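You operate a simulated robot arm through the tools that you are given. There is no shell and no other tool.

The job below is to be done with a simulated robot arm. You get a single attempt, and the scene is never put back.

TASK
Fill the small can with the orange band with its matching drink.
Fine: two doses, none spilt; green is LIME, purple BERRY, orange PEACH; end with the slide at CAN IN; no lid; the drink knob stays. Set down upright: what you pick out.

It is judged by the outcome, as a careful person would: the job done as asked, and still so three seconds after it is handed in. It fails if anything else is knocked over, pushed out of place, dropped, spilled or broken. Lids that push on must go on centred and level and be pressed home; caps that screw on are set level and turned clockwise until they are tight.

THE ROBOT
A 7-joint arm with a two-finger parallel gripper, fixed in place. Base frame: the origin is at the foot of the arm, x ahead of it, y to its left, z up; the work surface is at about z = 0. Units: cm, degrees, N and s.
With the tool pointing down near the work surface it reaches from about 26 to 68 cm from the base axis. Its first joint turns from -166.0 to 166.0 degrees. Payload 2.5 kg.
Tool frame: the origin (TCP) lies between the finger pads and is the grasp point; the fingertips stand 3 cm ahead of it; z points along the fingers, y is the line along which they close. The gripper opens to 9.4 cm. The fingers are 2.8 cm wide and 1 cm thick; the gripper's body (5 by 9.6 cm) begins 5.5 cm behind the TCP.
Orientation is told as [roll, pitch, yaw] about the base's x, y, z axes, in that order, counted from this pose: with the fingers straight down and closing along the base's y, the tool's x points along the base's -x, its y along +y and its z along -z.

THE INTERFACE
- The arm moves only by the tool step_arm. Its argument "increments" is a list of rows, each an object of numbers (a shift or turn left out is 0, a gripper value left out holds the last): "ax", "ay", "az": the turn, a rotation vector about the tool's x, y, z in degrees; "tx", "ty", "tz": the shift along the tool's x, y, z in cm; "fingers": the closure in counts, from 0 (fully open) to 255 (shut). In form: [{"ax": .., "ay": .., "az": .., "tx": .., "ty": .., "tz": .., "fingers": ..}, ...]. A call has 1 to 20 rows; each row shifts and turns the commanded pose from where the row before left it, along the tool's axes as they then stand. A row lasts 0.2 s, in which the tool goes at most 5 cm and 8.6 degrees; a call with a longer step from one row to the next is refused whole, and so is a gripper value outside its range. Where a pose cannot be reached the arm comes as near as it can. A force on the tool above 50 N (or 10 N above the force at the start of the call, whichever is more), or a blocked arm, ends the call early, and 0.2 s more pass. The fingers move at their own pace (about 7.2 cm/s each) and stop on an object; they squeeze with about 42 N. The grip force told is the motor's: it shows also when the fingers shut on nothing. Time passes only in rows, and 0.2 s behind the last, so rows that do not move let the fingers close. The reply holds the time, the measured pose of the TCP, the force on the tool along the base axes, the opening and the grip force, in the units named above and with some noise, with the torque about the TCP (base axes, N m) and any sound that the robot's microphone picked up, and new pictures: "views" is both (left out), scene, wrist or none.
- Cameras (640 x 400 px; columns grow to the right, rows downward): "scene" is fixed at [21.63, 49.03, 62.29]; the picture's right is [-0.89, -0.46, 0.00], its down [-0.21, 0.40, -0.89] and it looks along [0.41, -0.79, -0.45] (base axes); focal length 262 px, centre (320, 200). "wrist" rides on the gripper at [7.6, 1.4, -10.2] in the tool frame; the picture's right is [-0.18, 0.98, 0.00], its down [-0.75, -0.14, -0.64] and it looks along [-0.63, -0.12, 0.77] (tool axes); focal length 243 px, centre (320, 200). There is no depth. A picture from a camera that has moved, and an enlarged one, comes with that camera's place and axes in the base frame and with its lens. The place of the scene camera against the robot may be out by one fixed shift of up to 1.8 cm in any direction.
- zoom(camera, box): a new picture of the part [left, top, right, bottom] of that camera's present view, enlarged. It takes no simulated time.
- finish_job(): hands the job in; it is judged then, once.

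Nothing tells you positions but the pictures and the camera data. Unless the task says otherwise, let go and move clear before handing in.

The tools are called after "Call:" as name(argument=value, ...) on one line, values as JSON. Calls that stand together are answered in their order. step_arm: Moves the arm, as the interface text tells. Its arguments: {"type":"object","properties":{"increments":{"type":"array","items":{"type":"object","properties":{"ax":{"type":"number"},"ay":{"type":"number"},"az":{"type":"number"},"tx":{"type":"number"},"ty":{"type":"number"},"tz":{"type":"number"},"fingers":{"type":"number"}}}},"views":{"type":"string","enum":["both","scene","wrist","none"]}},"required":["increments"]} The other tools are called the same way: zoom (camera, box) takes an enlarged picture of a part of a camera's view; finish_job () hands the job in.

At the start:

```text
time: 0.0
tool_pos: [44.93, -11.39, 46.34]
tcp_rot: [0.0, -0.1, 0.0]
force: [0.5, 0.1, -0.6]
wrist_torque: [-0.02, -0.03, 0.02]
gripper_width: 9.39
finger_force: 0.0
```

scene: 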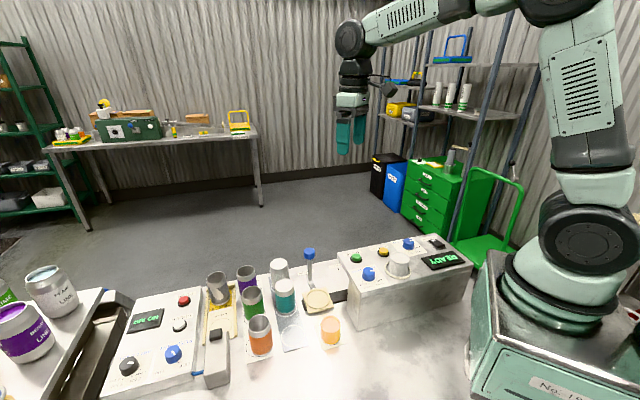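
wrist: 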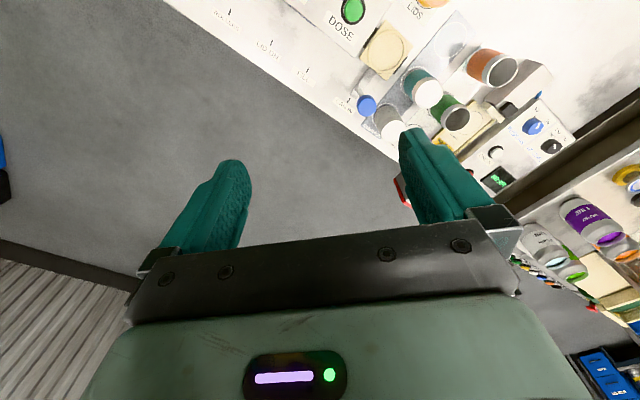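

I see a bench with a dispensing machine ("DOSE"), several cans, a lid press or seamer, and a second panel. I'll enlarge the views to read the labels before I move.

Call:
zoom(camera="scene", box=[190, 230, 350, 390])

Call:
zoom(camera="scene", box=[320, 220, 480, 340])

Call:
zoom(camera="scene", box=[0, 260, 230, 400])

Call:
zoom(camera="wrist", box=[200, 0, 420, 140])

Call:
zoom(camera="wrist", box=[400, 0, 640, 200])

```text
2.50 times, centred on (270, 310) of scene
camera zoom: at [21.63, 49.03, 62.29], right [-0.89, -0.46, 0.0], down [-0.21, 0.4, -0.89], along [0.41, -0.79, -0.45], focal length 656 px, centre (445, -75)
```

zoom: 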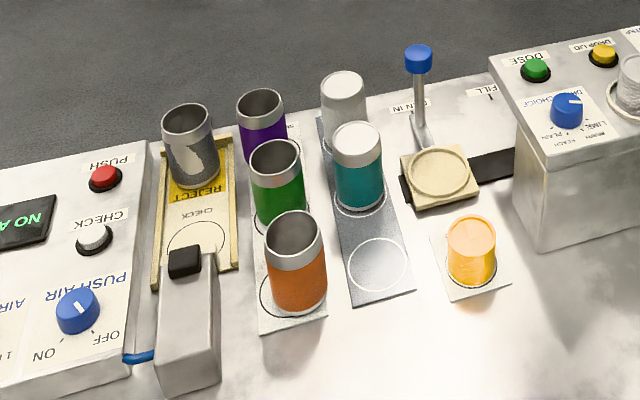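

```text
3.33 times, centred on (400, 280) of scene
camera zoom: at [21.63, 49.03, 62.29], right [-0.89, -0.46, 0.0], down [-0.21, 0.4, -0.89], along [0.41, -0.79, -0.45], focal length 874 px, centre (53, -67)
```

zoom: 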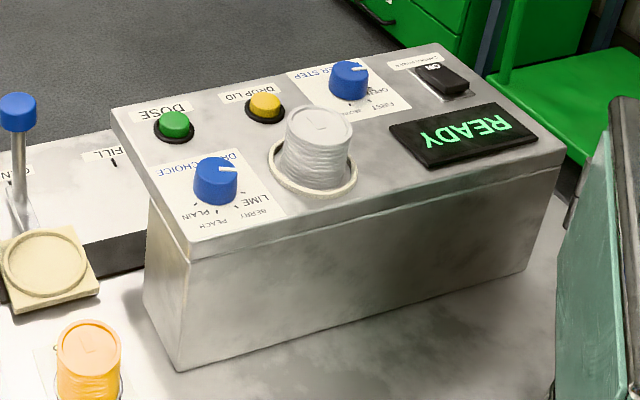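

```text
2.78 times, centred on (115, 330) of scene
camera zoom: at [21.63, 49.03, 62.29], right [-0.89, -0.46, 0.0], down [-0.21, 0.4, -0.89], along [0.41, -0.79, -0.45], focal length 730 px, centre (890, -162)
```

zoom: 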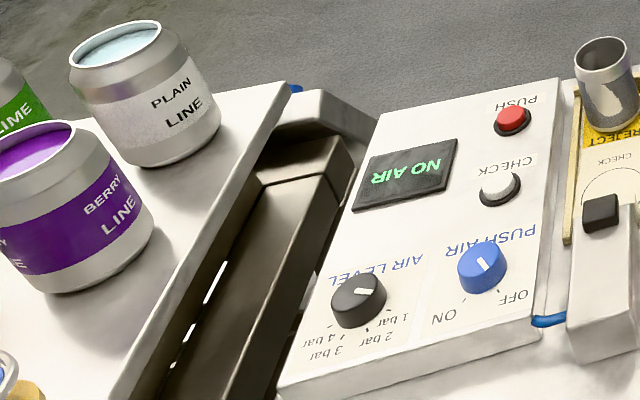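

```text
2.86 times, centred on (310, 70) of wrist
camera zoom: at [37.32, -9.73, 56.66], right [0.18, 0.98, 0.0], down [0.75, -0.14, 0.64], along [0.63, -0.12, -0.77], focal length 693 px, centre (349, 571)
```

zoom: 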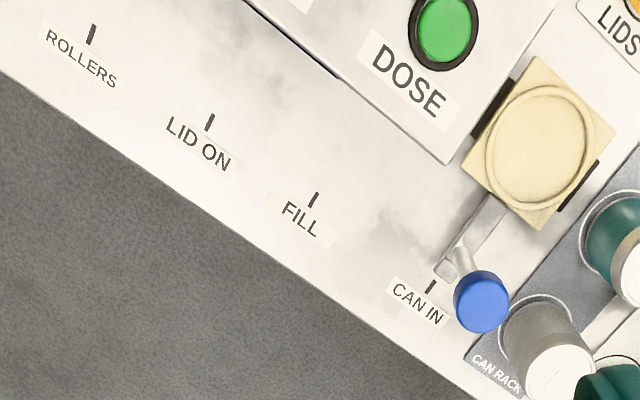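

```text
2.00 times, centred on (520, 100) of wrist
camera zoom: at [37.32, -9.73, 56.66], right [0.18, 0.98, 0.0], down [0.75, -0.14, 0.64], along [0.63, -0.12, -0.77], focal length 485 px, centre (-80, 400)
```

zoom: 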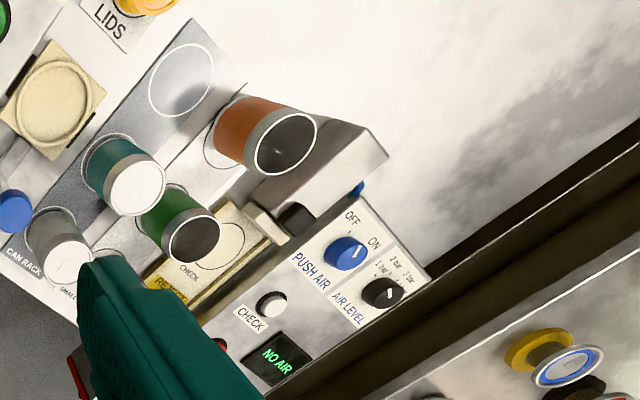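

The drink selector, DOSE button and slide lever are part of a canning line set diagonally on the bench. I'll zoom further to read the knob pointer and labels, and to check the cans.

Call:
zoom(camera="scene", box=[345, 235, 425, 295])

Call:
zoom(camera="scene", box=[230, 255, 350, 360])

Call:
zoom(camera="wrist", box=[340, 20, 540, 145])

Call:
zoom(camera="scene", box=[0, 80, 270, 220])

Call:
zoom(camera="scene", box=[395, 225, 485, 280])

```text
6.67 times, centred on (385, 265) of scene
camera zoom: at [21.63, 49.03, 62.29], right [-0.89, -0.46, 0.0], down [-0.21, 0.4, -0.89], along [0.41, -0.79, -0.45], focal length 1748 px, centre (-113, -233)
```

zoom: 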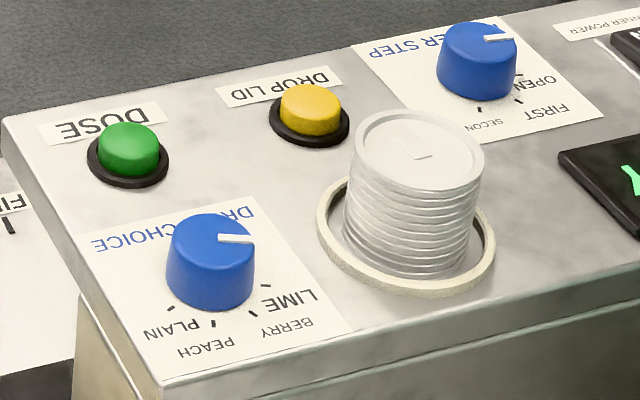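

```text
3.81 times, centred on (290, 308) of scene
camera zoom: at [21.63, 49.03, 62.29], right [-0.89, -0.46, 0.0], down [-0.21, 0.4, -0.89], along [0.41, -0.79, -0.45], focal length 999 px, centre (434, -210)
```

zoom: 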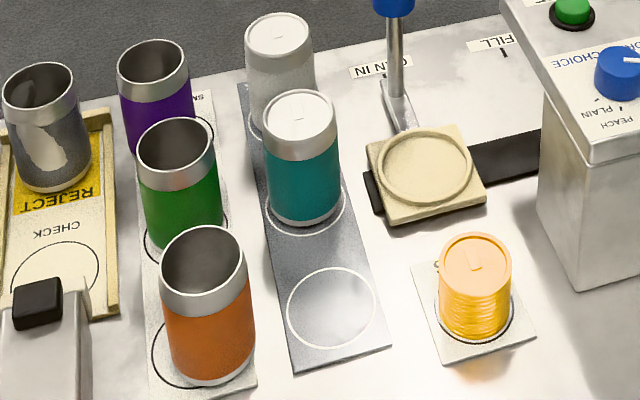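

```text
3.20 times, centred on (440, 82) of wrist
camera zoom: at [37.32, -9.73, 56.66], right [0.18, 0.98, 0.0], down [0.75, -0.14, 0.64], along [0.63, -0.12, -0.77], focal length 776 px, centre (-64, 576)
```

zoom: 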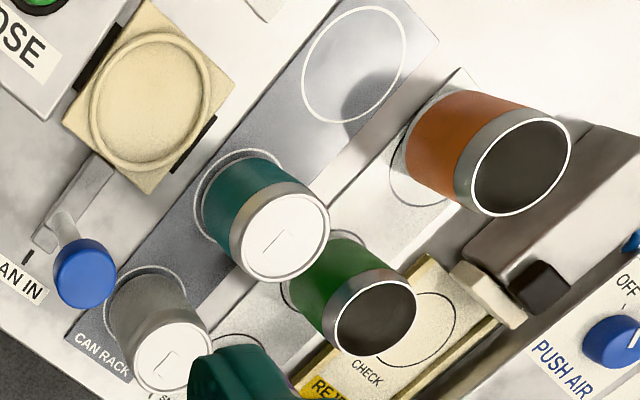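

```text
2.37 times, centred on (135, 150) of scene
camera zoom: at [21.63, 49.03, 62.29], right [-0.89, -0.46, 0.0], down [-0.21, 0.4, -0.89], along [0.41, -0.79, -0.45], focal length 622 px, centre (758, 318)
```

zoom: 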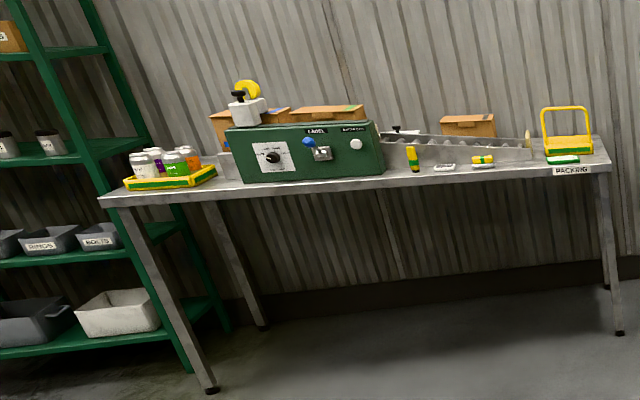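

```text
7.11 times, centred on (440, 252) of scene
camera zoom: at [21.63, 49.03, 62.29], right [-0.89, -0.46, 0.0], down [-0.21, 0.4, -0.89], along [0.41, -0.79, -0.45], focal length 1864 px, centre (-533, -173)
```

zoom: 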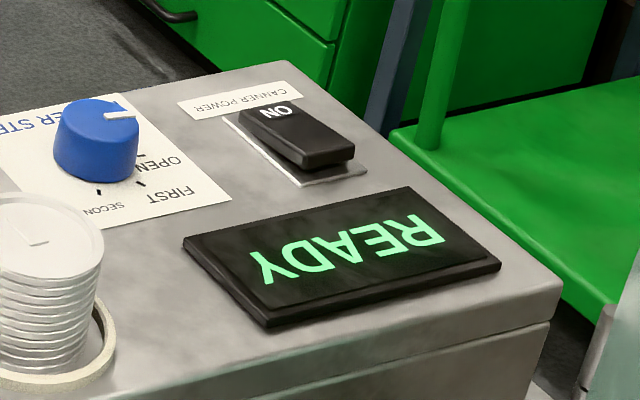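

Call:
zoom(camera="wrist", box=[480, 150, 640, 400])

Call:
zoom(camera="scene", box=[0, 260, 110, 400])

```text
1.60 times, centred on (560, 275) of wrist
camera zoom: at [37.32, -9.73, 56.66], right [0.18, 0.98, 0.0], down [0.75, -0.14, 0.64], along [0.63, -0.12, -0.77], focal length 388 px, centre (-64, 80)
```

zoom: 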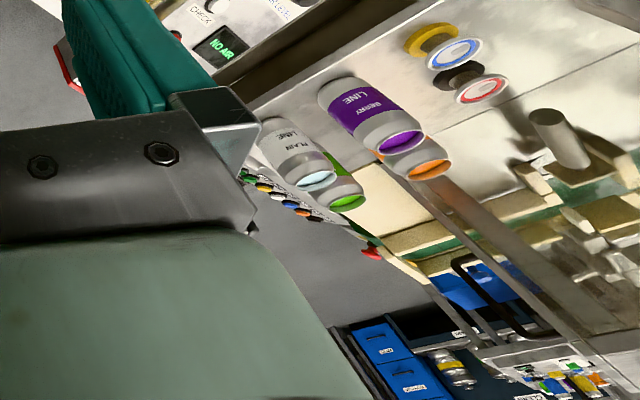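

```text
2.86 times, centred on (55, 330) of scene
camera zoom: at [21.63, 49.03, 62.29], right [-0.89, -0.46, 0.0], down [-0.21, 0.4, -0.89], along [0.41, -0.79, -0.45], focal length 749 px, centre (1077, -171)
```

zoom: 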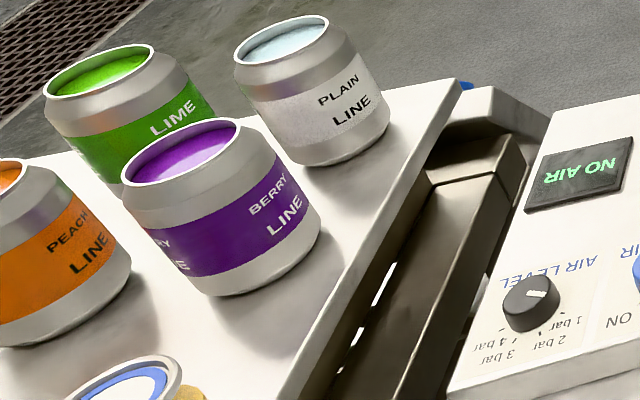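

The drink knob points at LIME, so it has to go to PEACH. The orange-band open can stands at about (54, 19), the slide seat at about (47.5, 1), and the console top is about 15 cm high. I'll draw the tool back so the wrist camera can see the console top.

Call:
step_arm(increments=[{"tx": 4}, {"tx": 4}, {"tx": 3}, {}], views="wrist")

```text
time: 1.0
tool_pos: [33.97, -11.42, 46.3]
tcp_rot: [0.0, 0.1, 0.0]
force: [-0.2, 0.1, -0.3]
wrist_torque: [-0.03, 0.05, 0.04]
gripper_width: 9.4
finger_force: 0.0
camera wrist: at [26.2, -9.84, 56.6], right [0.18, 0.98, 0.0], down [0.75, -0.14, 0.64], along [0.63, -0.12, -0.77], focal length 243 px, centre (320, 200)
```

wrist: 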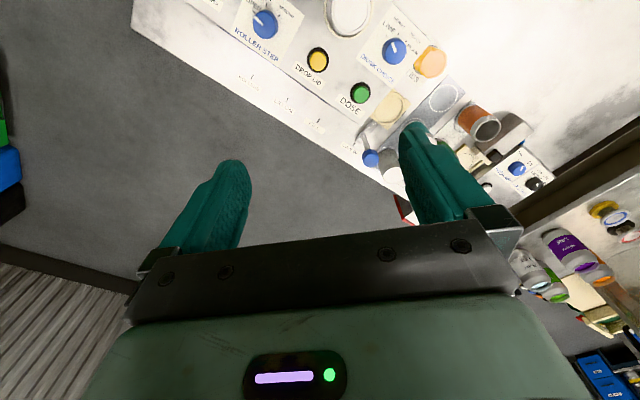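

Call:
zoom(camera="wrist", box=[330, 0, 490, 100])

Call:
zoom(camera="wrist", box=[200, 0, 400, 120])

Call:
zoom(camera="wrist", box=[330, 70, 530, 195])

```text
4.00 times, centred on (410, 50) of wrist
camera zoom: at [26.2, -9.84, 56.6], right [0.18, 0.98, 0.0], down [0.75, -0.14, 0.64], along [0.63, -0.12, -0.77], focal length 970 px, centre (-40, 800)
```

zoom: 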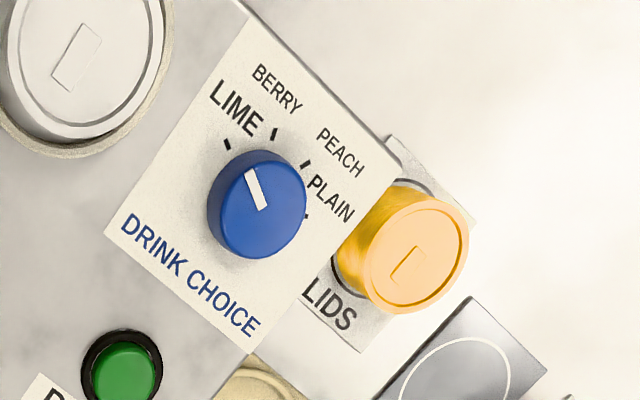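

```text
3.20 times, centred on (300, 60) of wrist
camera zoom: at [26.2, -9.84, 56.6], right [0.18, 0.98, 0.0], down [0.75, -0.14, 0.64], along [0.63, -0.12, -0.77], focal length 776 px, centre (384, 648)
```

zoom: 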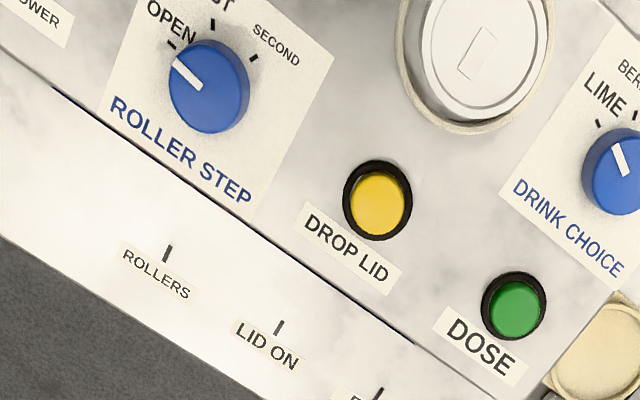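

```text
3.20 times, centred on (430, 132) of wrist
camera zoom: at [26.2, -9.84, 56.6], right [0.18, 0.98, 0.0], down [0.75, -0.14, 0.64], along [0.63, -0.12, -0.77], focal length 776 px, centre (-32, 416)
```

zoom: 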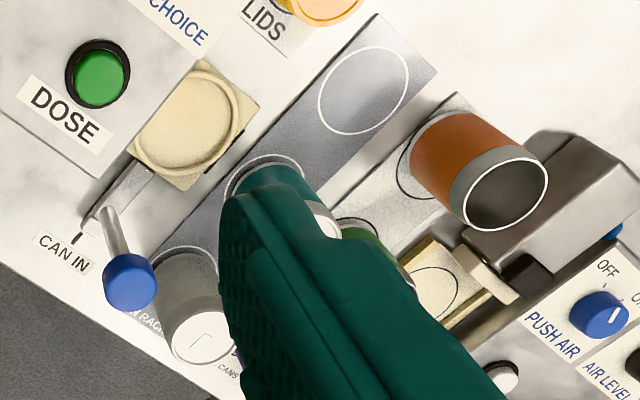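

The pointer sits at LIME, and PEACH is roughly 90° clockwise as seen from above. The knob is at about (34, 0) with the panel at z ≈ 13.5. I'll move above it with the gripper yawed 45° and look closer.

Call:
step_arm(increments=[{"ty": 3.8, "tz": 3.2}, {"ty": 3.8, "tz": 3.2}, {"ty": 3.8, "tz": 3.2}, {"tz": 3.2}, {"az": -7.5}, {"az": -7.5}, {"az": -7.5}, {"az": -7.5}, {"az": -7.5}, {"az": -7.5}, {}], views="both")

```text
time: 3.4
tool_pos: [34.04, 0.09, 33.62]
tcp_rot: [0.1, 0.0, 45.1]
force: [-0.4, 0.4, 0.5]
wrist_torque: [-0.01, -0.01, -0.01]
gripper_width: 9.42
finger_force: 0.0
camera wrist: at [27.56, -4.13, 43.85], right [-0.57, 0.82, 0.0], down [0.63, 0.43, 0.64], along [0.53, 0.36, -0.77], focal length 243 px, centre (320, 200)
```

scene: 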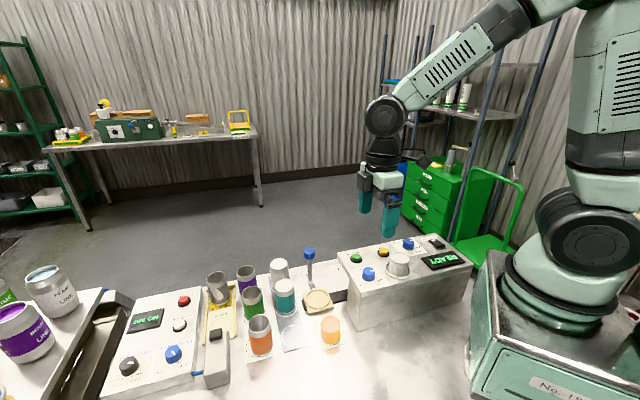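
wrist: 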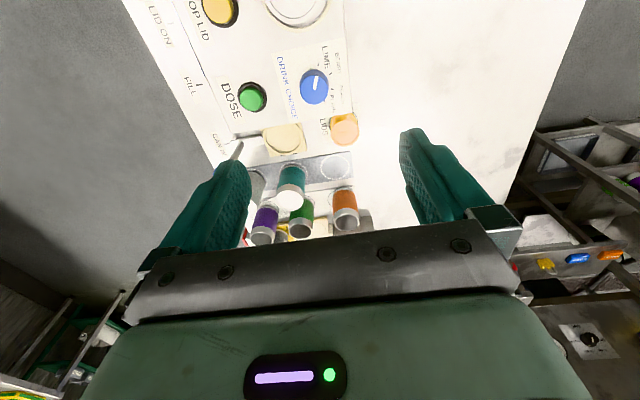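

Call:
zoom(camera="wrist", box=[260, 30, 370, 130])

Call:
zoom(camera="wrist", box=[120, 0, 340, 140])

Call:
zoom(camera="wrist", box=[210, 100, 380, 250])

```text
4.00 times, centred on (315, 80) of wrist
camera zoom: at [27.56, -4.13, 43.85], right [-0.57, 0.82, 0.0], down [0.63, 0.43, 0.64], along [0.53, 0.36, -0.77], focal length 970 px, centre (340, 680)
```

zoom: 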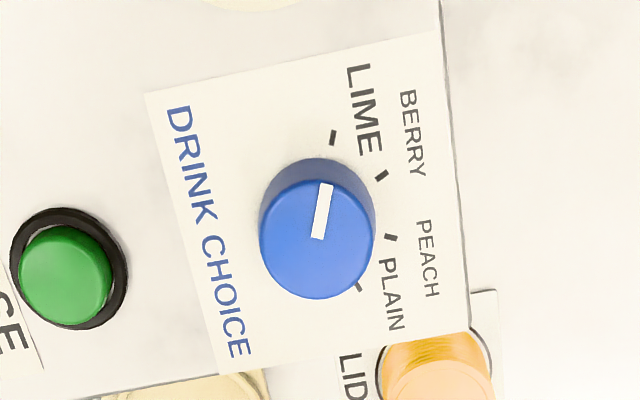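

```text
2.86 times, centred on (230, 70) of wrist
camera zoom: at [27.56, -4.13, 43.85], right [-0.57, 0.82, 0.0], down [0.63, 0.43, 0.64], along [0.53, 0.36, -0.77], focal length 693 px, centre (577, 571)
```

zoom: 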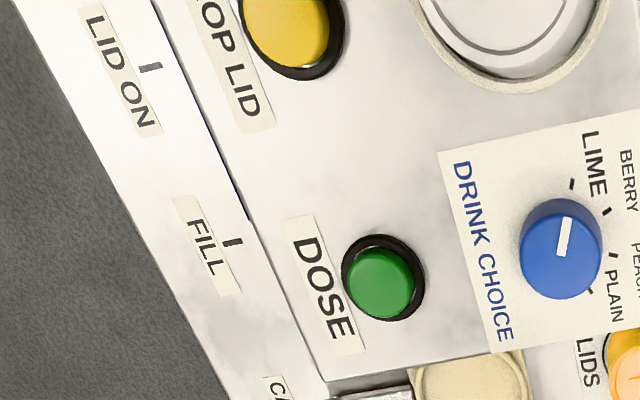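

```text
2.67 times, centred on (295, 175) of wrist
camera zoom: at [27.56, -4.13, 43.85], right [-0.57, 0.82, 0.0], down [0.63, 0.43, 0.64], along [0.53, 0.36, -0.77], focal length 647 px, centre (387, 267)
```

zoom: 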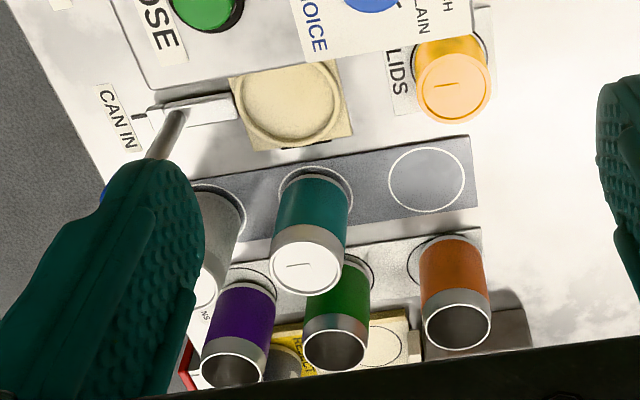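

The knob axis works out at about (34.3, -0.2) with its top near z = 15.4. The stops are 45° apart, so LIME to PEACH is 90° clockwise. I'll narrow the gripper and come down to just above the knob for a check.

Call:
step_arm(increments=[{"ty": -0.43, "tz": 4, "fingers": 92}, {"tz": 4.5}, {"tz": 4.5}, {}], views="both")

```text
time: 4.4
tool_pos: [34.52, -0.15, 20.63]
tcp_rot: [0.0, 0.0, 45.0]
force: [0.3, -0.3, 0.1]
wrist_torque: [-0.02, 0.02, 0.0]
gripper_width: 6.03
finger_force: 0.1
camera wrist: at [28.0, -4.32, 30.86], right [-0.57, 0.82, 0.0], down [0.63, 0.43, 0.64], along [0.53, 0.36, -0.77], focal length 243 px, centre (320, 200)
```

scene: 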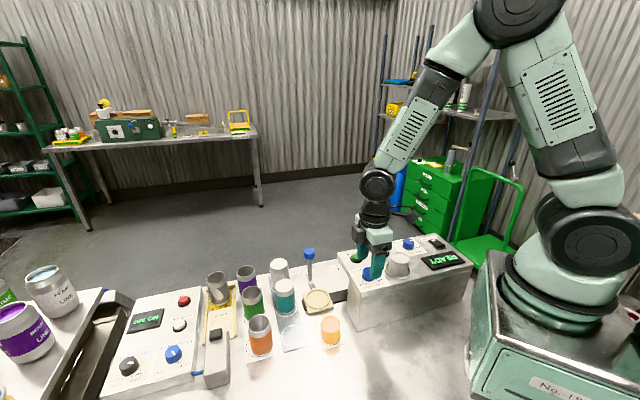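
wrist: 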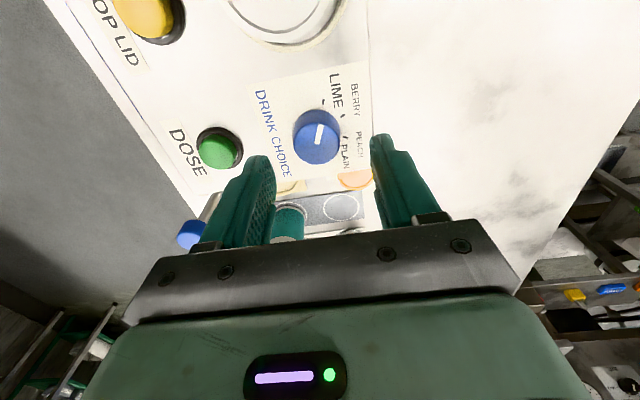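

Call:
zoom(camera="wrist", box=[240, 60, 400, 220])

Call:
zoom(camera="scene", box=[330, 210, 430, 310])

```text
2.50 times, centred on (320, 140) of wrist
camera zoom: at [28.0, -4.32, 30.86], right [-0.57, 0.82, 0.0], down [0.63, 0.43, 0.64], along [0.53, 0.36, -0.77], focal length 606 px, centre (320, 350)
```

zoom: 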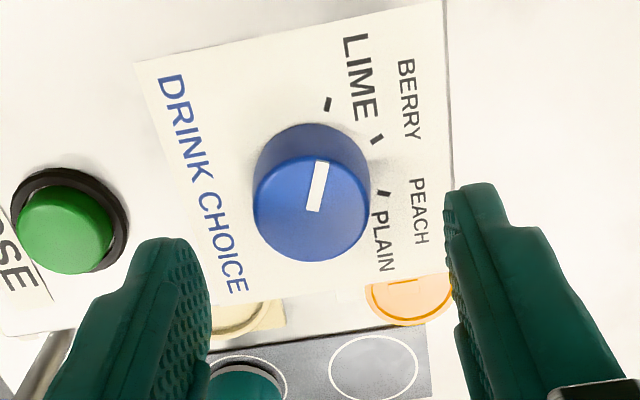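

```text
4.00 times, centred on (380, 260) of scene
camera zoom: at [21.63, 49.03, 62.29], right [-0.89, -0.46, 0.0], down [-0.21, 0.4, -0.89], along [0.41, -0.79, -0.45], focal length 1049 px, centre (80, -40)
```

zoom: 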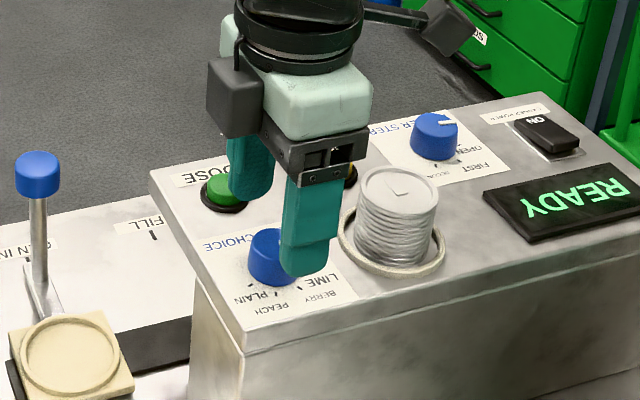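

The knob is nearly lined up; I estimate about 0.4 cm off along tool x and 0.2 cm along tool -y, with the panel at z ≈ 14.3. I'll correct that, lower so the fingertips stand just above the panel, and close on the knob.

Call:
step_arm(increments=[{"tx": 0.4, "ty": -0.2, "fingers": 106}, {"tz": 1.4}, {"tz": 1.4}, {}], views="both")

```text
time: 5.4
tool_pos: [34.14, -0.55, 17.93]
tcp_rot: [0.0, 0.0, 45.0]
force: [0.5, -0.7, -0.8]
wrist_torque: [-0.01, 0.02, 0.0]
gripper_width: 5.52
finger_force: 0.2
camera wrist: at [27.67, -4.87, 28.2], right [-0.56, 0.83, 0.0], down [0.63, 0.43, 0.64], along [0.53, 0.36, -0.77], focal length 243 px, centre (320, 200)
```

scene: 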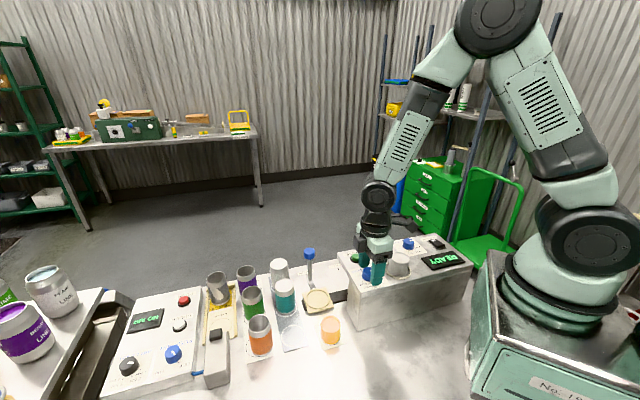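
wrist: 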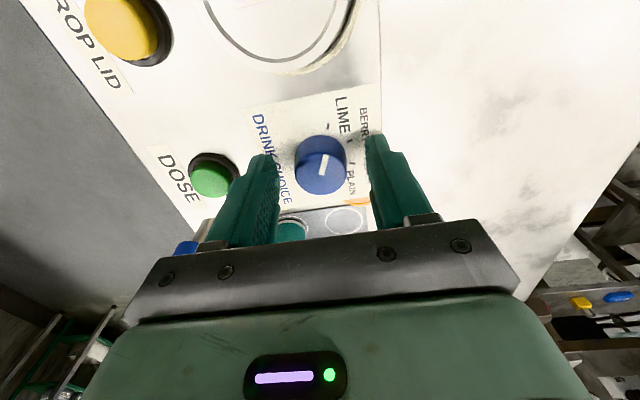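

Call:
zoom(camera="wrist", box=[240, 90, 400, 250])

Call:
zoom(camera="scene", box=[330, 210, 430, 310])

```text
2.50 times, centred on (320, 170) of wrist
camera zoom: at [27.67, -4.87, 28.2], right [-0.56, 0.83, 0.0], down [0.63, 0.43, 0.64], along [0.53, 0.36, -0.77], focal length 606 px, centre (320, 275)
```

zoom: 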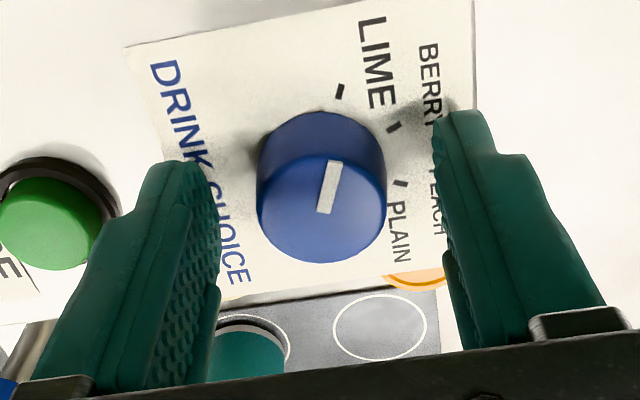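

```text
4.00 times, centred on (380, 260) of scene
camera zoom: at [21.63, 49.03, 62.29], right [-0.89, -0.46, 0.0], down [-0.21, 0.4, -0.89], along [0.41, -0.79, -0.45], focal length 1049 px, centre (80, -40)
```

zoom: 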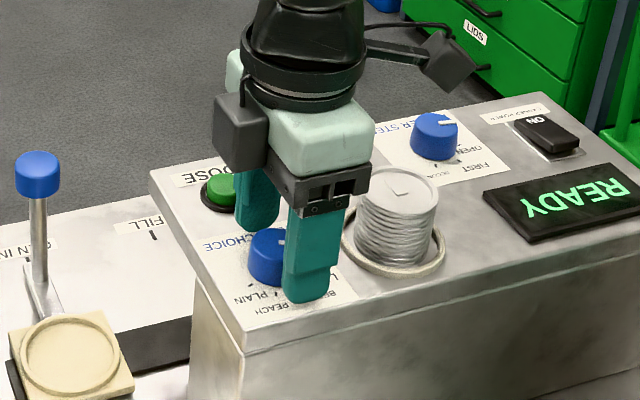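

The knob is centred between the fingers with the tips near the panel. I'll close on it now.

Call:
step_arm(increments=[{"fingers": 255}, {}, {}, {}], views="both")

```text
time: 6.4
tool_pos: [34.2, -0.75, 17.89]
tcp_rot: [0.0, 0.0, 44.9]
force: [3.4, -2.3, -8.0]
wrist_torque: [0.0, -0.15, -0.06]
gripper_width: 3.18
finger_force: 44.4
camera wrist: at [27.68, -4.88, 28.21], right [-0.56, 0.83, 0.0], down [0.63, 0.43, 0.64], along [0.53, 0.36, -0.77], focal length 243 px, centre (320, 200)
```

scene: 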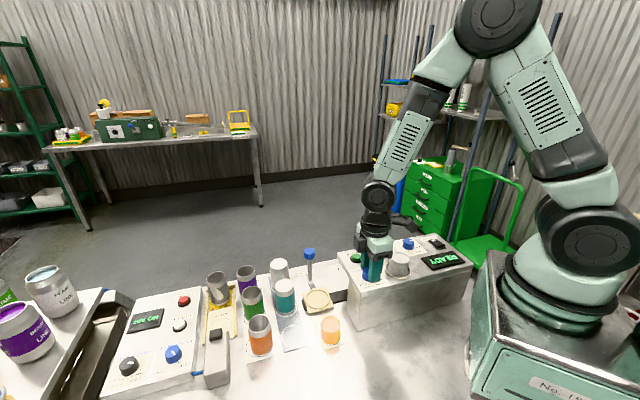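
wrist: 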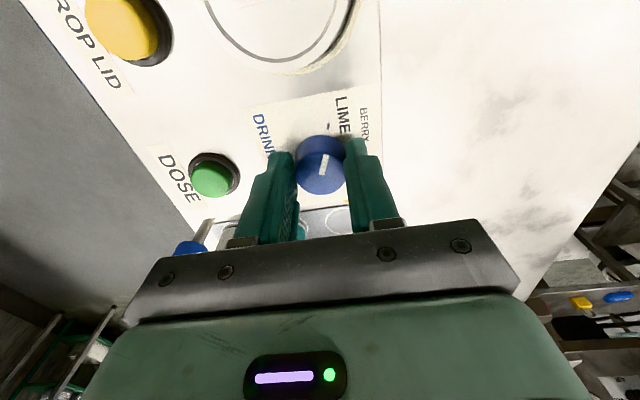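

The knob is gripped (3.18 cm wide). I'll turn it clockwise in stages, starting with about 45°.

Call:
step_arm(increments=[{"az": 5}, {"az": 5}, {"az": 5}, {"az": 5}, {"az": 5}, {"az": 5}, {"az": 5}, {"az": 5}, {"az": 5}, {}], views="both")

```text
time: 8.6
tool_pos: [34.08, -0.33, 17.78]
tcp_rot: [0.2, 0.0, 0.2]
force: [-14.9, 32.0, 31.8]
wrist_torque: [1.2, 0.56, 0.08]
gripper_width: 3.22
finger_force: 45.2
camera wrist: at [26.43, 1.07, 28.03], right [0.18, 0.98, 0.0], down [0.75, -0.14, 0.64], along [0.63, -0.12, -0.77], focal length 243 px, centre (320, 200)
```

scene: 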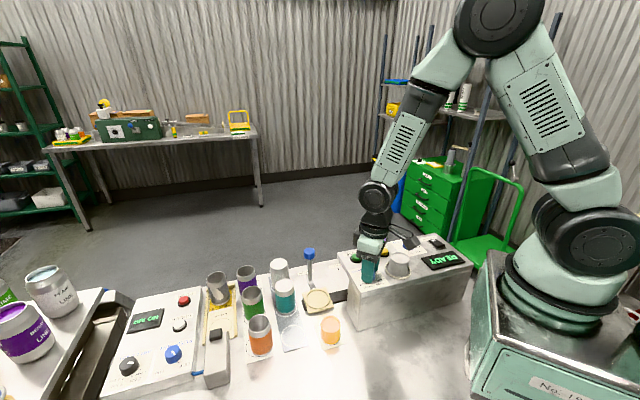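
wrist: 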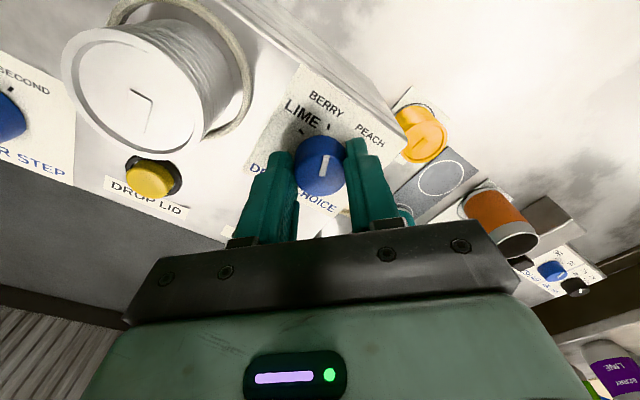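

The knob turned cleanly to about BERRY, but some side force built up because the tool axis is slightly off the knob axis. I'll relieve that before turning on.

Call:
step_arm(increments=[{"ty": 0.2, "tz": -0.1}, {"ty": 0.1, "tz": -0.1}, {}], views="none")

```text
time: 9.4
tool_pos: [34.24, -0.47, 17.8]
tcp_rot: [0.0, 0.1, -0.1]
force: [-0.7, 2.4, -26.9]
wrist_torque: [0.04, 0.12, 0.02]
gripper_width: 3.19
finger_force: 45.1
```

Call:
step_arm(increments=[{"tz": 0.09}, {"az": 5}, {"az": 5}, {"az": 5}, {"az": 5}, {"az": 5}, {}], views="none")

```text
time: 11.0
tool_pos: [34.16, -0.4, 17.93]
tcp_rot: [-0.1, 0.0, -25.1]
force: [-21.9, -9.9, 31.8]
wrist_torque: [-0.29, 0.81, -0.03]
gripper_width: 3.19
finger_force: 45.5
```

Call:
step_arm(increments=[{"tx": 0.14, "ty": -0.17, "tz": -0.1}, {}], views="none")

```text
time: 11.6
tool_pos: [34.06, -0.27, 17.88]
tcp_rot: [0.1, -0.2, -24.8]
force: [6.1, 4.2, -26.4]
wrist_torque: [0.16, -0.13, 0.06]
gripper_width: 3.19
finger_force: 45.1
```

Call:
step_arm(increments=[{"tx": -0.03, "ty": 0.03, "tz": 0.05}, {"az": 5}, {"az": 5}, {"az": 5}, {"az": 5}, {}], views="both")

```text
time: 13.0
tool_pos: [34.17, -0.23, 18.05]
tcp_rot: [0.1, 0.0, -45.0]
force: [17.9, 27.5, -20.0]
wrist_torque: [0.7, -0.59, 0.07]
gripper_width: 3.17
finger_force: 44.7
camera wrist: at [29.71, 6.23, 28.24], right [0.82, 0.57, 0.0], down [0.43, -0.63, 0.64], along [0.36, -0.53, -0.77], focal length 243 px, centre (320, 200)
```

scene: 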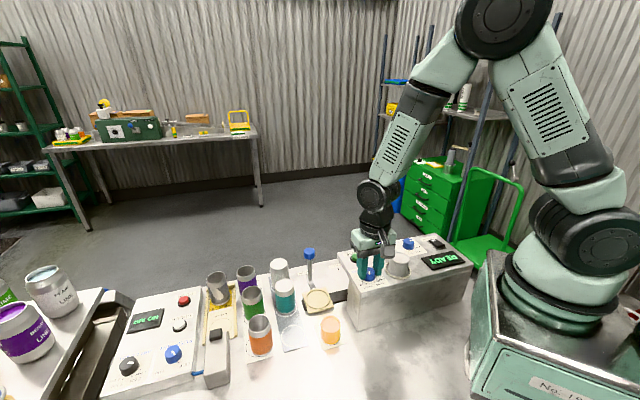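
wrist: 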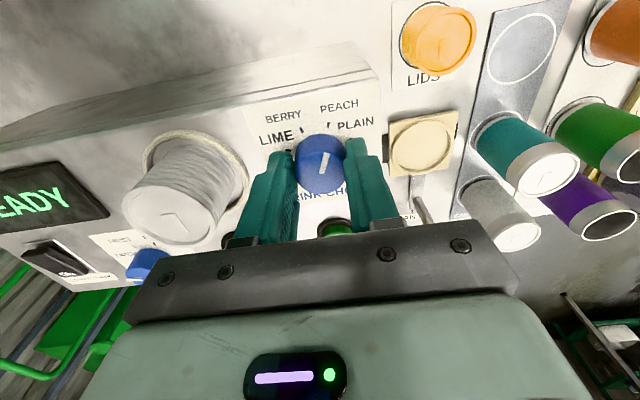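

Call:
zoom(camera="wrist", box=[240, 80, 400, 220])

```text
2.86 times, centred on (320, 150) of wrist
camera zoom: at [29.71, 6.23, 28.24], right [0.82, 0.57, 0.0], down [0.43, -0.63, 0.64], along [0.36, -0.53, -0.77], focal length 693 px, centre (320, 343)
```

zoom: 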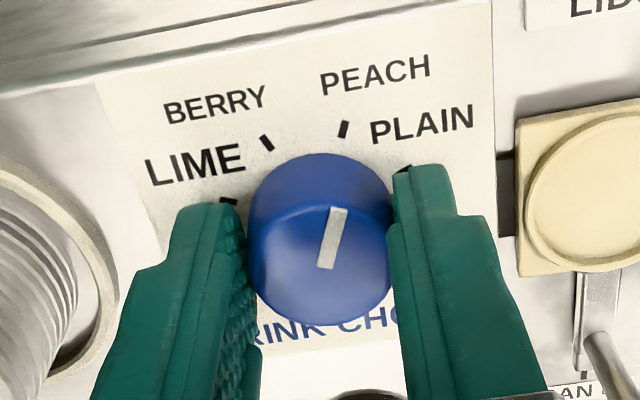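

The pointer now sits on the PEACH tick exactly as it sat on LIME before. I'll unload the side force, open just enough to clear the lid-stack ring, and lift straight off.

Call:
step_arm(increments=[{"tx": 0.06, "ty": 0.2, "tz": 0.04}, {"fingers": 138}, {}, {}, {"tz": -1.5}, {"tz": -3}, {"tz": -4}, {"tz": -4}, {}], views="both")

```text
time: 15.0
tool_pos: [34.02, -0.11, 30.21]
tcp_rot: [0.0, 0.0, -44.9]
force: [1.4, 1.4, 0.2]
wrist_torque: [-0.02, -0.05, -0.02]
gripper_width: 4.32
finger_force: 0.0
camera wrist: at [29.65, 6.48, 40.53], right [0.82, 0.57, 0.0], down [0.43, -0.63, 0.64], along [0.36, -0.53, -0.77], focal length 243 px, centre (320, 200)
```

scene: 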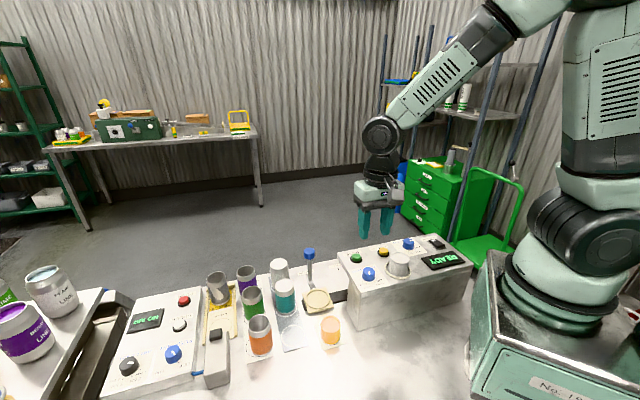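
wrist: 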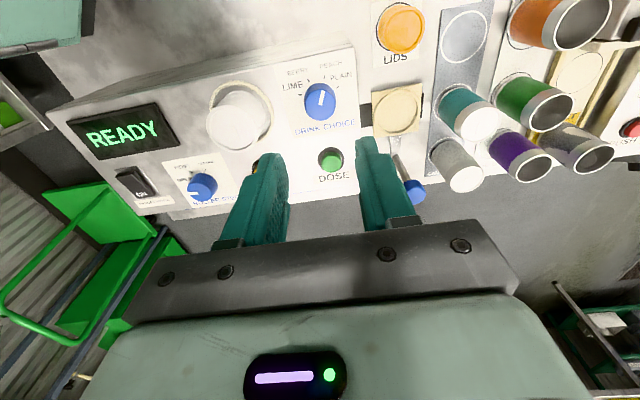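

Call:
zoom(camera="wrist", box=[260, 50, 380, 190])

Call:
zoom(camera="wrist", box=[360, 0, 640, 210])

Call:
zoom(camera="scene", box=[335, 235, 405, 295])

```text
2.86 times, centred on (320, 120) of wrist
camera zoom: at [29.65, 6.48, 40.53], right [0.82, 0.57, 0.0], down [0.43, -0.63, 0.64], along [0.36, -0.53, -0.77], focal length 693 px, centre (320, 429)
```

zoom: 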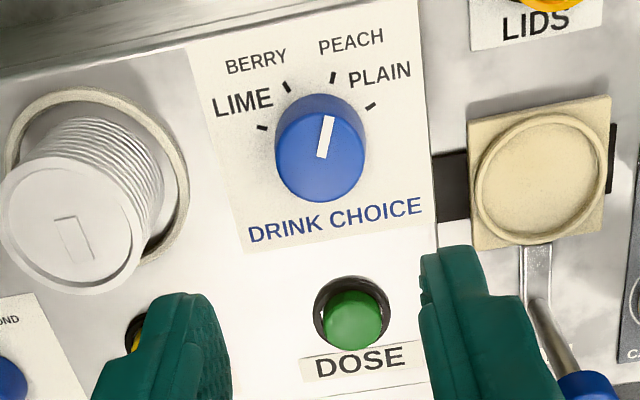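

```text
1.90 times, centred on (500, 105) of wrist
camera zoom: at [29.65, 6.48, 40.53], right [0.82, 0.57, 0.0], down [0.43, -0.63, 0.64], along [0.36, -0.53, -0.77], focal length 462 px, centre (-23, 381)
```

zoom: 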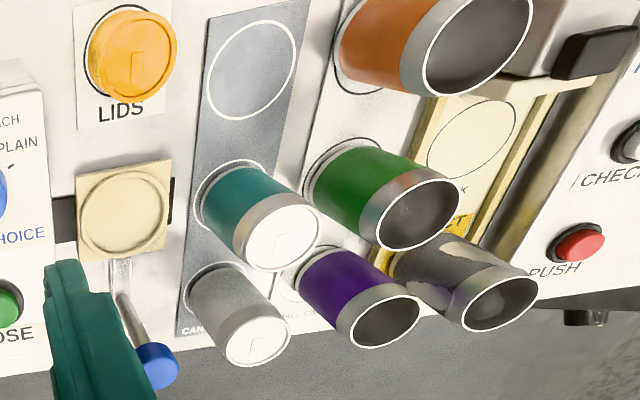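

```text
6.67 times, centred on (370, 265) of scene
camera zoom: at [21.63, 49.03, 62.29], right [-0.89, -0.46, 0.0], down [-0.21, 0.4, -0.89], along [0.41, -0.79, -0.45], focal length 1748 px, centre (-13, -233)
```

zoom: 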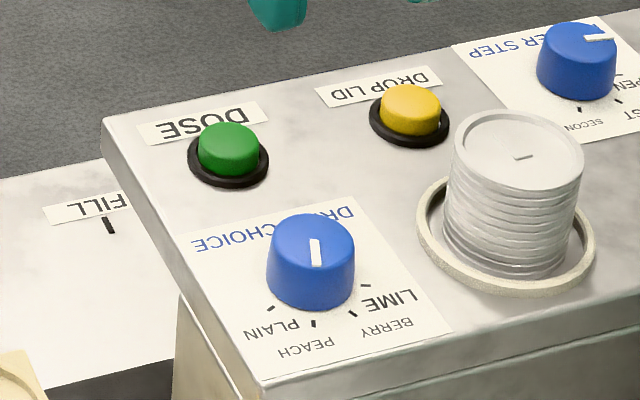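

The knob reads PEACH and nothing else was disturbed. Next is the orange-band can, rim at about (52.6, 19.5) and z ≈ 10. I'll turn the gripper back to yaw 45°, go above the can and look.

Call:
step_arm(increments=[{"az": -7.5}, {"az": -7.5}, {"az": -7.5}, {"az": -7.5}, {"az": -7.5}, {"az": -7.5}, {"az": -7.5}, {"az": -7.5}, {"az": -7.5}, {"az": -7.5}, {"az": -7.5}, {"az": -7.5}, {"tx": -4.4, "ty": 0.1}, {"tx": -4.4, "ty": 0.1}, {"tx": -4.4, "ty": 0.1}, {"tx": -4.4, "ty": 0.1}, {"tx": -4.4, "ty": 0.1}, {"tx": -4.4, "ty": 0.1, "fingers": 30}, {}], views="both")

```text
time: 19.0
tool_pos: [52.41, 19.02, 30.58]
tcp_rot: [0.0, 0.0, 45.0]
force: [-0.9, -0.3, 0.2]
wrist_torque: [0.0, -0.03, -0.07]
gripper_width: 8.27
finger_force: 0.0
camera wrist: at [45.93, 14.81, 40.76], right [-0.56, 0.83, 0.0], down [0.63, 0.43, 0.64], along [0.53, 0.36, -0.77], focal length 243 px, centre (320, 200)
```

scene: 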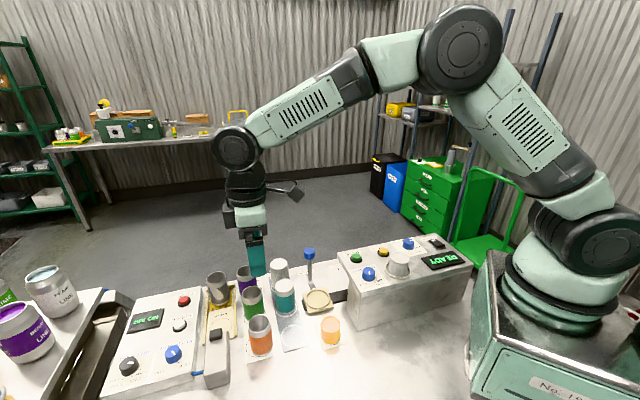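
wrist: 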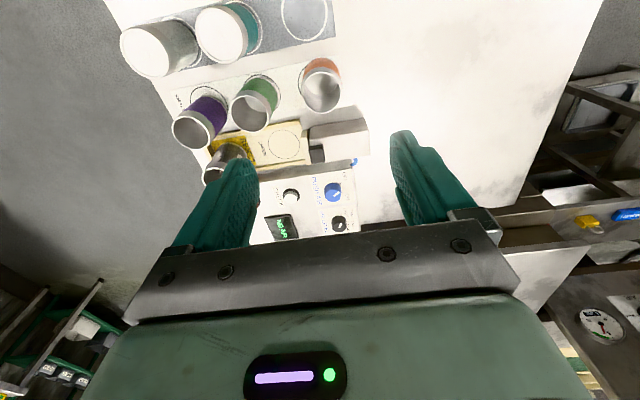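

Call:
zoom(camera="wrist", box=[230, 20, 390, 180])

Call:
zoom(camera="scene", box=[190, 250, 350, 370])

```text
2.50 times, centred on (310, 100) of wrist
camera zoom: at [45.93, 14.81, 40.76], right [-0.56, 0.83, 0.0], down [0.63, 0.43, 0.64], along [0.53, 0.36, -0.77], focal length 606 px, centre (345, 450)
```

zoom: 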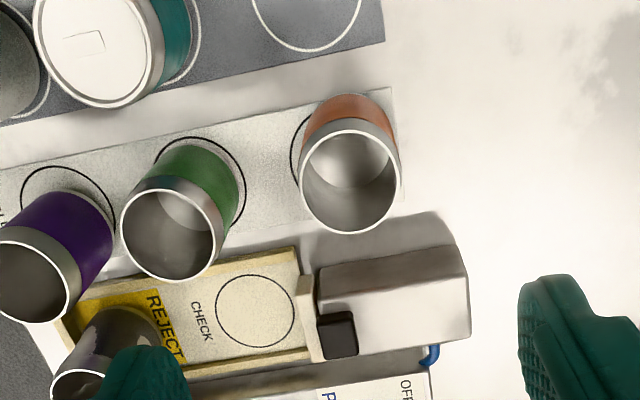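

```text
3.33 times, centred on (270, 310) of scene
camera zoom: at [21.63, 49.03, 62.29], right [-0.89, -0.46, 0.0], down [-0.21, 0.4, -0.89], along [0.41, -0.79, -0.45], focal length 874 px, centre (487, -167)
```

zoom: 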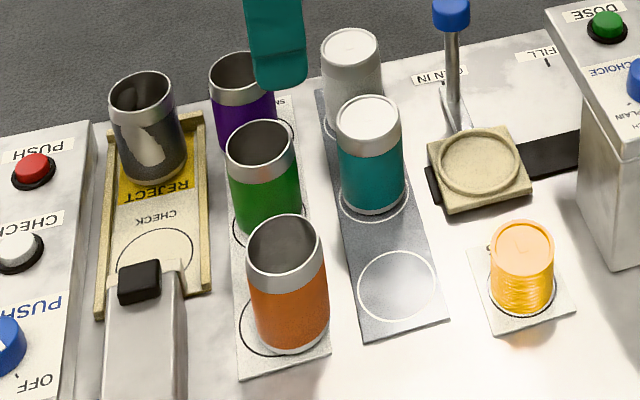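

The orange can's rim is at about (53.25, 20.1), z ≈ 9, with roughly 4.5 cm of gap to the green can. I'll shift onto its axis and come down to just above the rim to check.

Call:
step_arm(increments=[{"tx": -1.32, "ty": -0.03, "tz": 3}, {"tz": 4.5}, {"tz": 4.5}, {"tz": 3.5}, {}], views="both")

```text
time: 20.2
tool_pos: [53.42, 19.53, 14.91]
tcp_rot: [0.0, -0.1, 45.0]
force: [-0.8, -0.4, -0.3]
wrist_torque: [0.02, -0.03, 0.0]
gripper_width: 8.29
finger_force: 0.1
camera wrist: at [46.96, 15.37, 25.2], right [-0.56, 0.83, 0.0], down [0.63, 0.43, 0.64], along [0.53, 0.36, -0.77], focal length 243 px, centre (320, 200)
```

scene: 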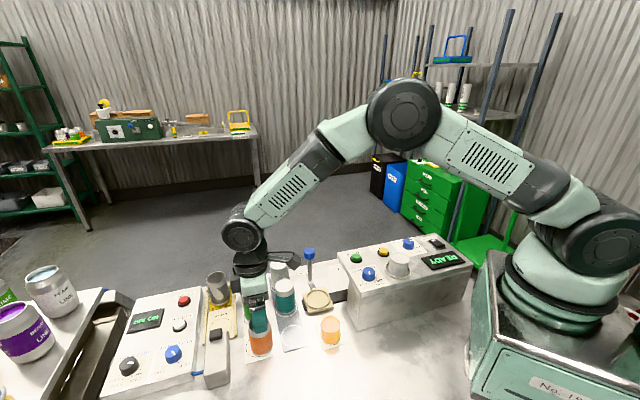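
wrist: 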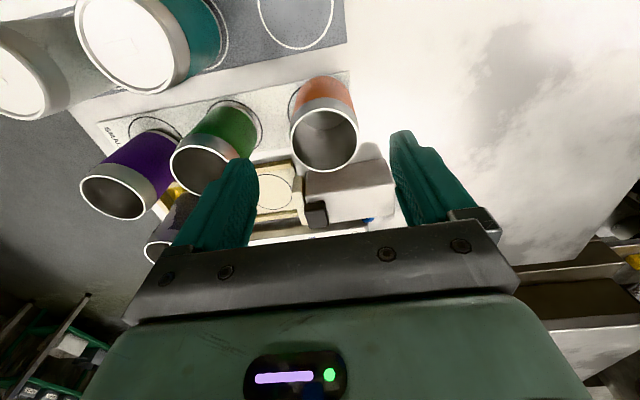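

Call:
zoom(camera="wrist", box=[240, 50, 400, 200])

Call:
zoom(camera="scene", box=[190, 250, 330, 370])

```text
2.67 times, centred on (320, 125) of wrist
camera zoom: at [46.96, 15.37, 25.2], right [-0.56, 0.83, 0.0], down [0.63, 0.43, 0.64], along [0.53, 0.36, -0.77], focal length 647 px, centre (320, 400)
```

zoom: 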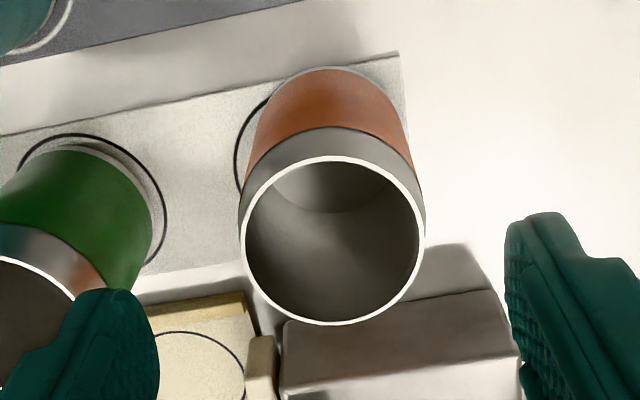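

```text
3.33 times, centred on (260, 310) of scene
camera zoom: at [21.63, 49.03, 62.29], right [-0.89, -0.46, 0.0], down [-0.21, 0.4, -0.89], along [0.41, -0.79, -0.45], focal length 874 px, centre (520, -167)
```

zoom: 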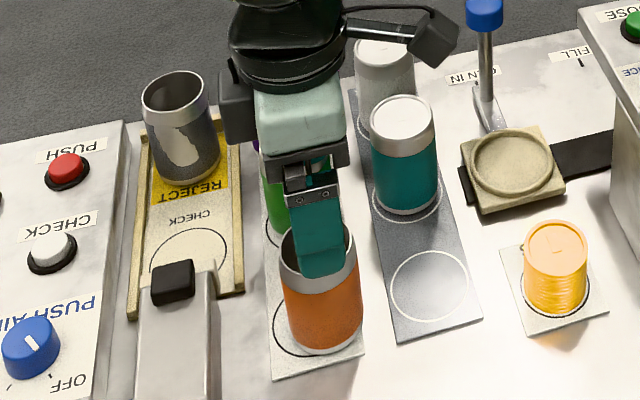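

The rim is about 0.3 cm to the tool's +y side. I'll correct that and descend around the can.

Call:
step_arm(increments=[{"tx": -0.18, "ty": 0.32}, {}, {"tz": 3}, {"tz": 3}, {"tz": 2.6}, {}], views="both")

```text
time: 21.6
tool_pos: [53.14, 20.1, 6.29]
tcp_rot: [0.1, 0.0, 44.9]
force: [0.3, 0.1, -0.7]
wrist_torque: [0.01, -0.01, 0.05]
gripper_width: 8.29
finger_force: 0.0
camera wrist: at [46.76, 15.81, 16.63], right [-0.56, 0.83, 0.0], down [0.63, 0.43, 0.64], along [0.53, 0.36, -0.77], focal length 243 px, centre (320, 200)
```

scene: 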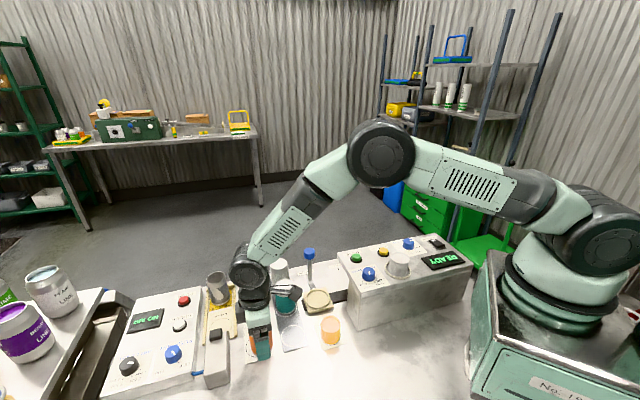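
wrist: 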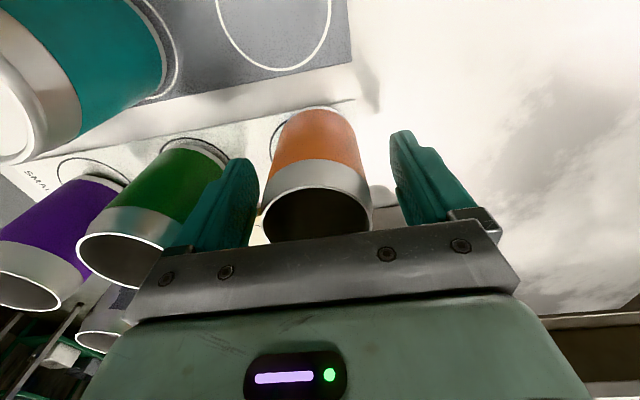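

The can is between the fingers. I'll nudge to centre it and close gently to feel for its width.

Call:
step_arm(increments=[{"ty": -0.15}, {"fingers": 100}, {"fingers": 122}, {}, {}], views="wrist")

```text
time: 22.8
tool_pos: [53.25, 20.09, 6.28]
tcp_rot: [-0.1, 0.0, 45.0]
force: [-0.7, 0.7, 0.2]
wrist_torque: [-0.01, -0.03, 0.0]
gripper_width: 5.16
finger_force: 41.9
camera wrist: at [46.85, 15.8, 16.64], right [-0.56, 0.83, 0.0], down [0.63, 0.43, 0.64], along [0.53, 0.36, -0.77], focal length 243 px, centre (320, 200)
```

wrist: 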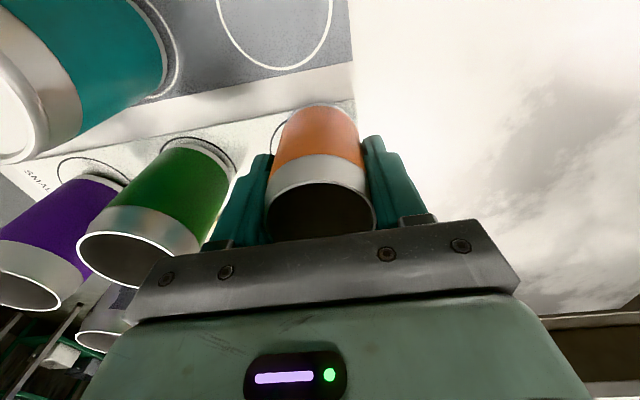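

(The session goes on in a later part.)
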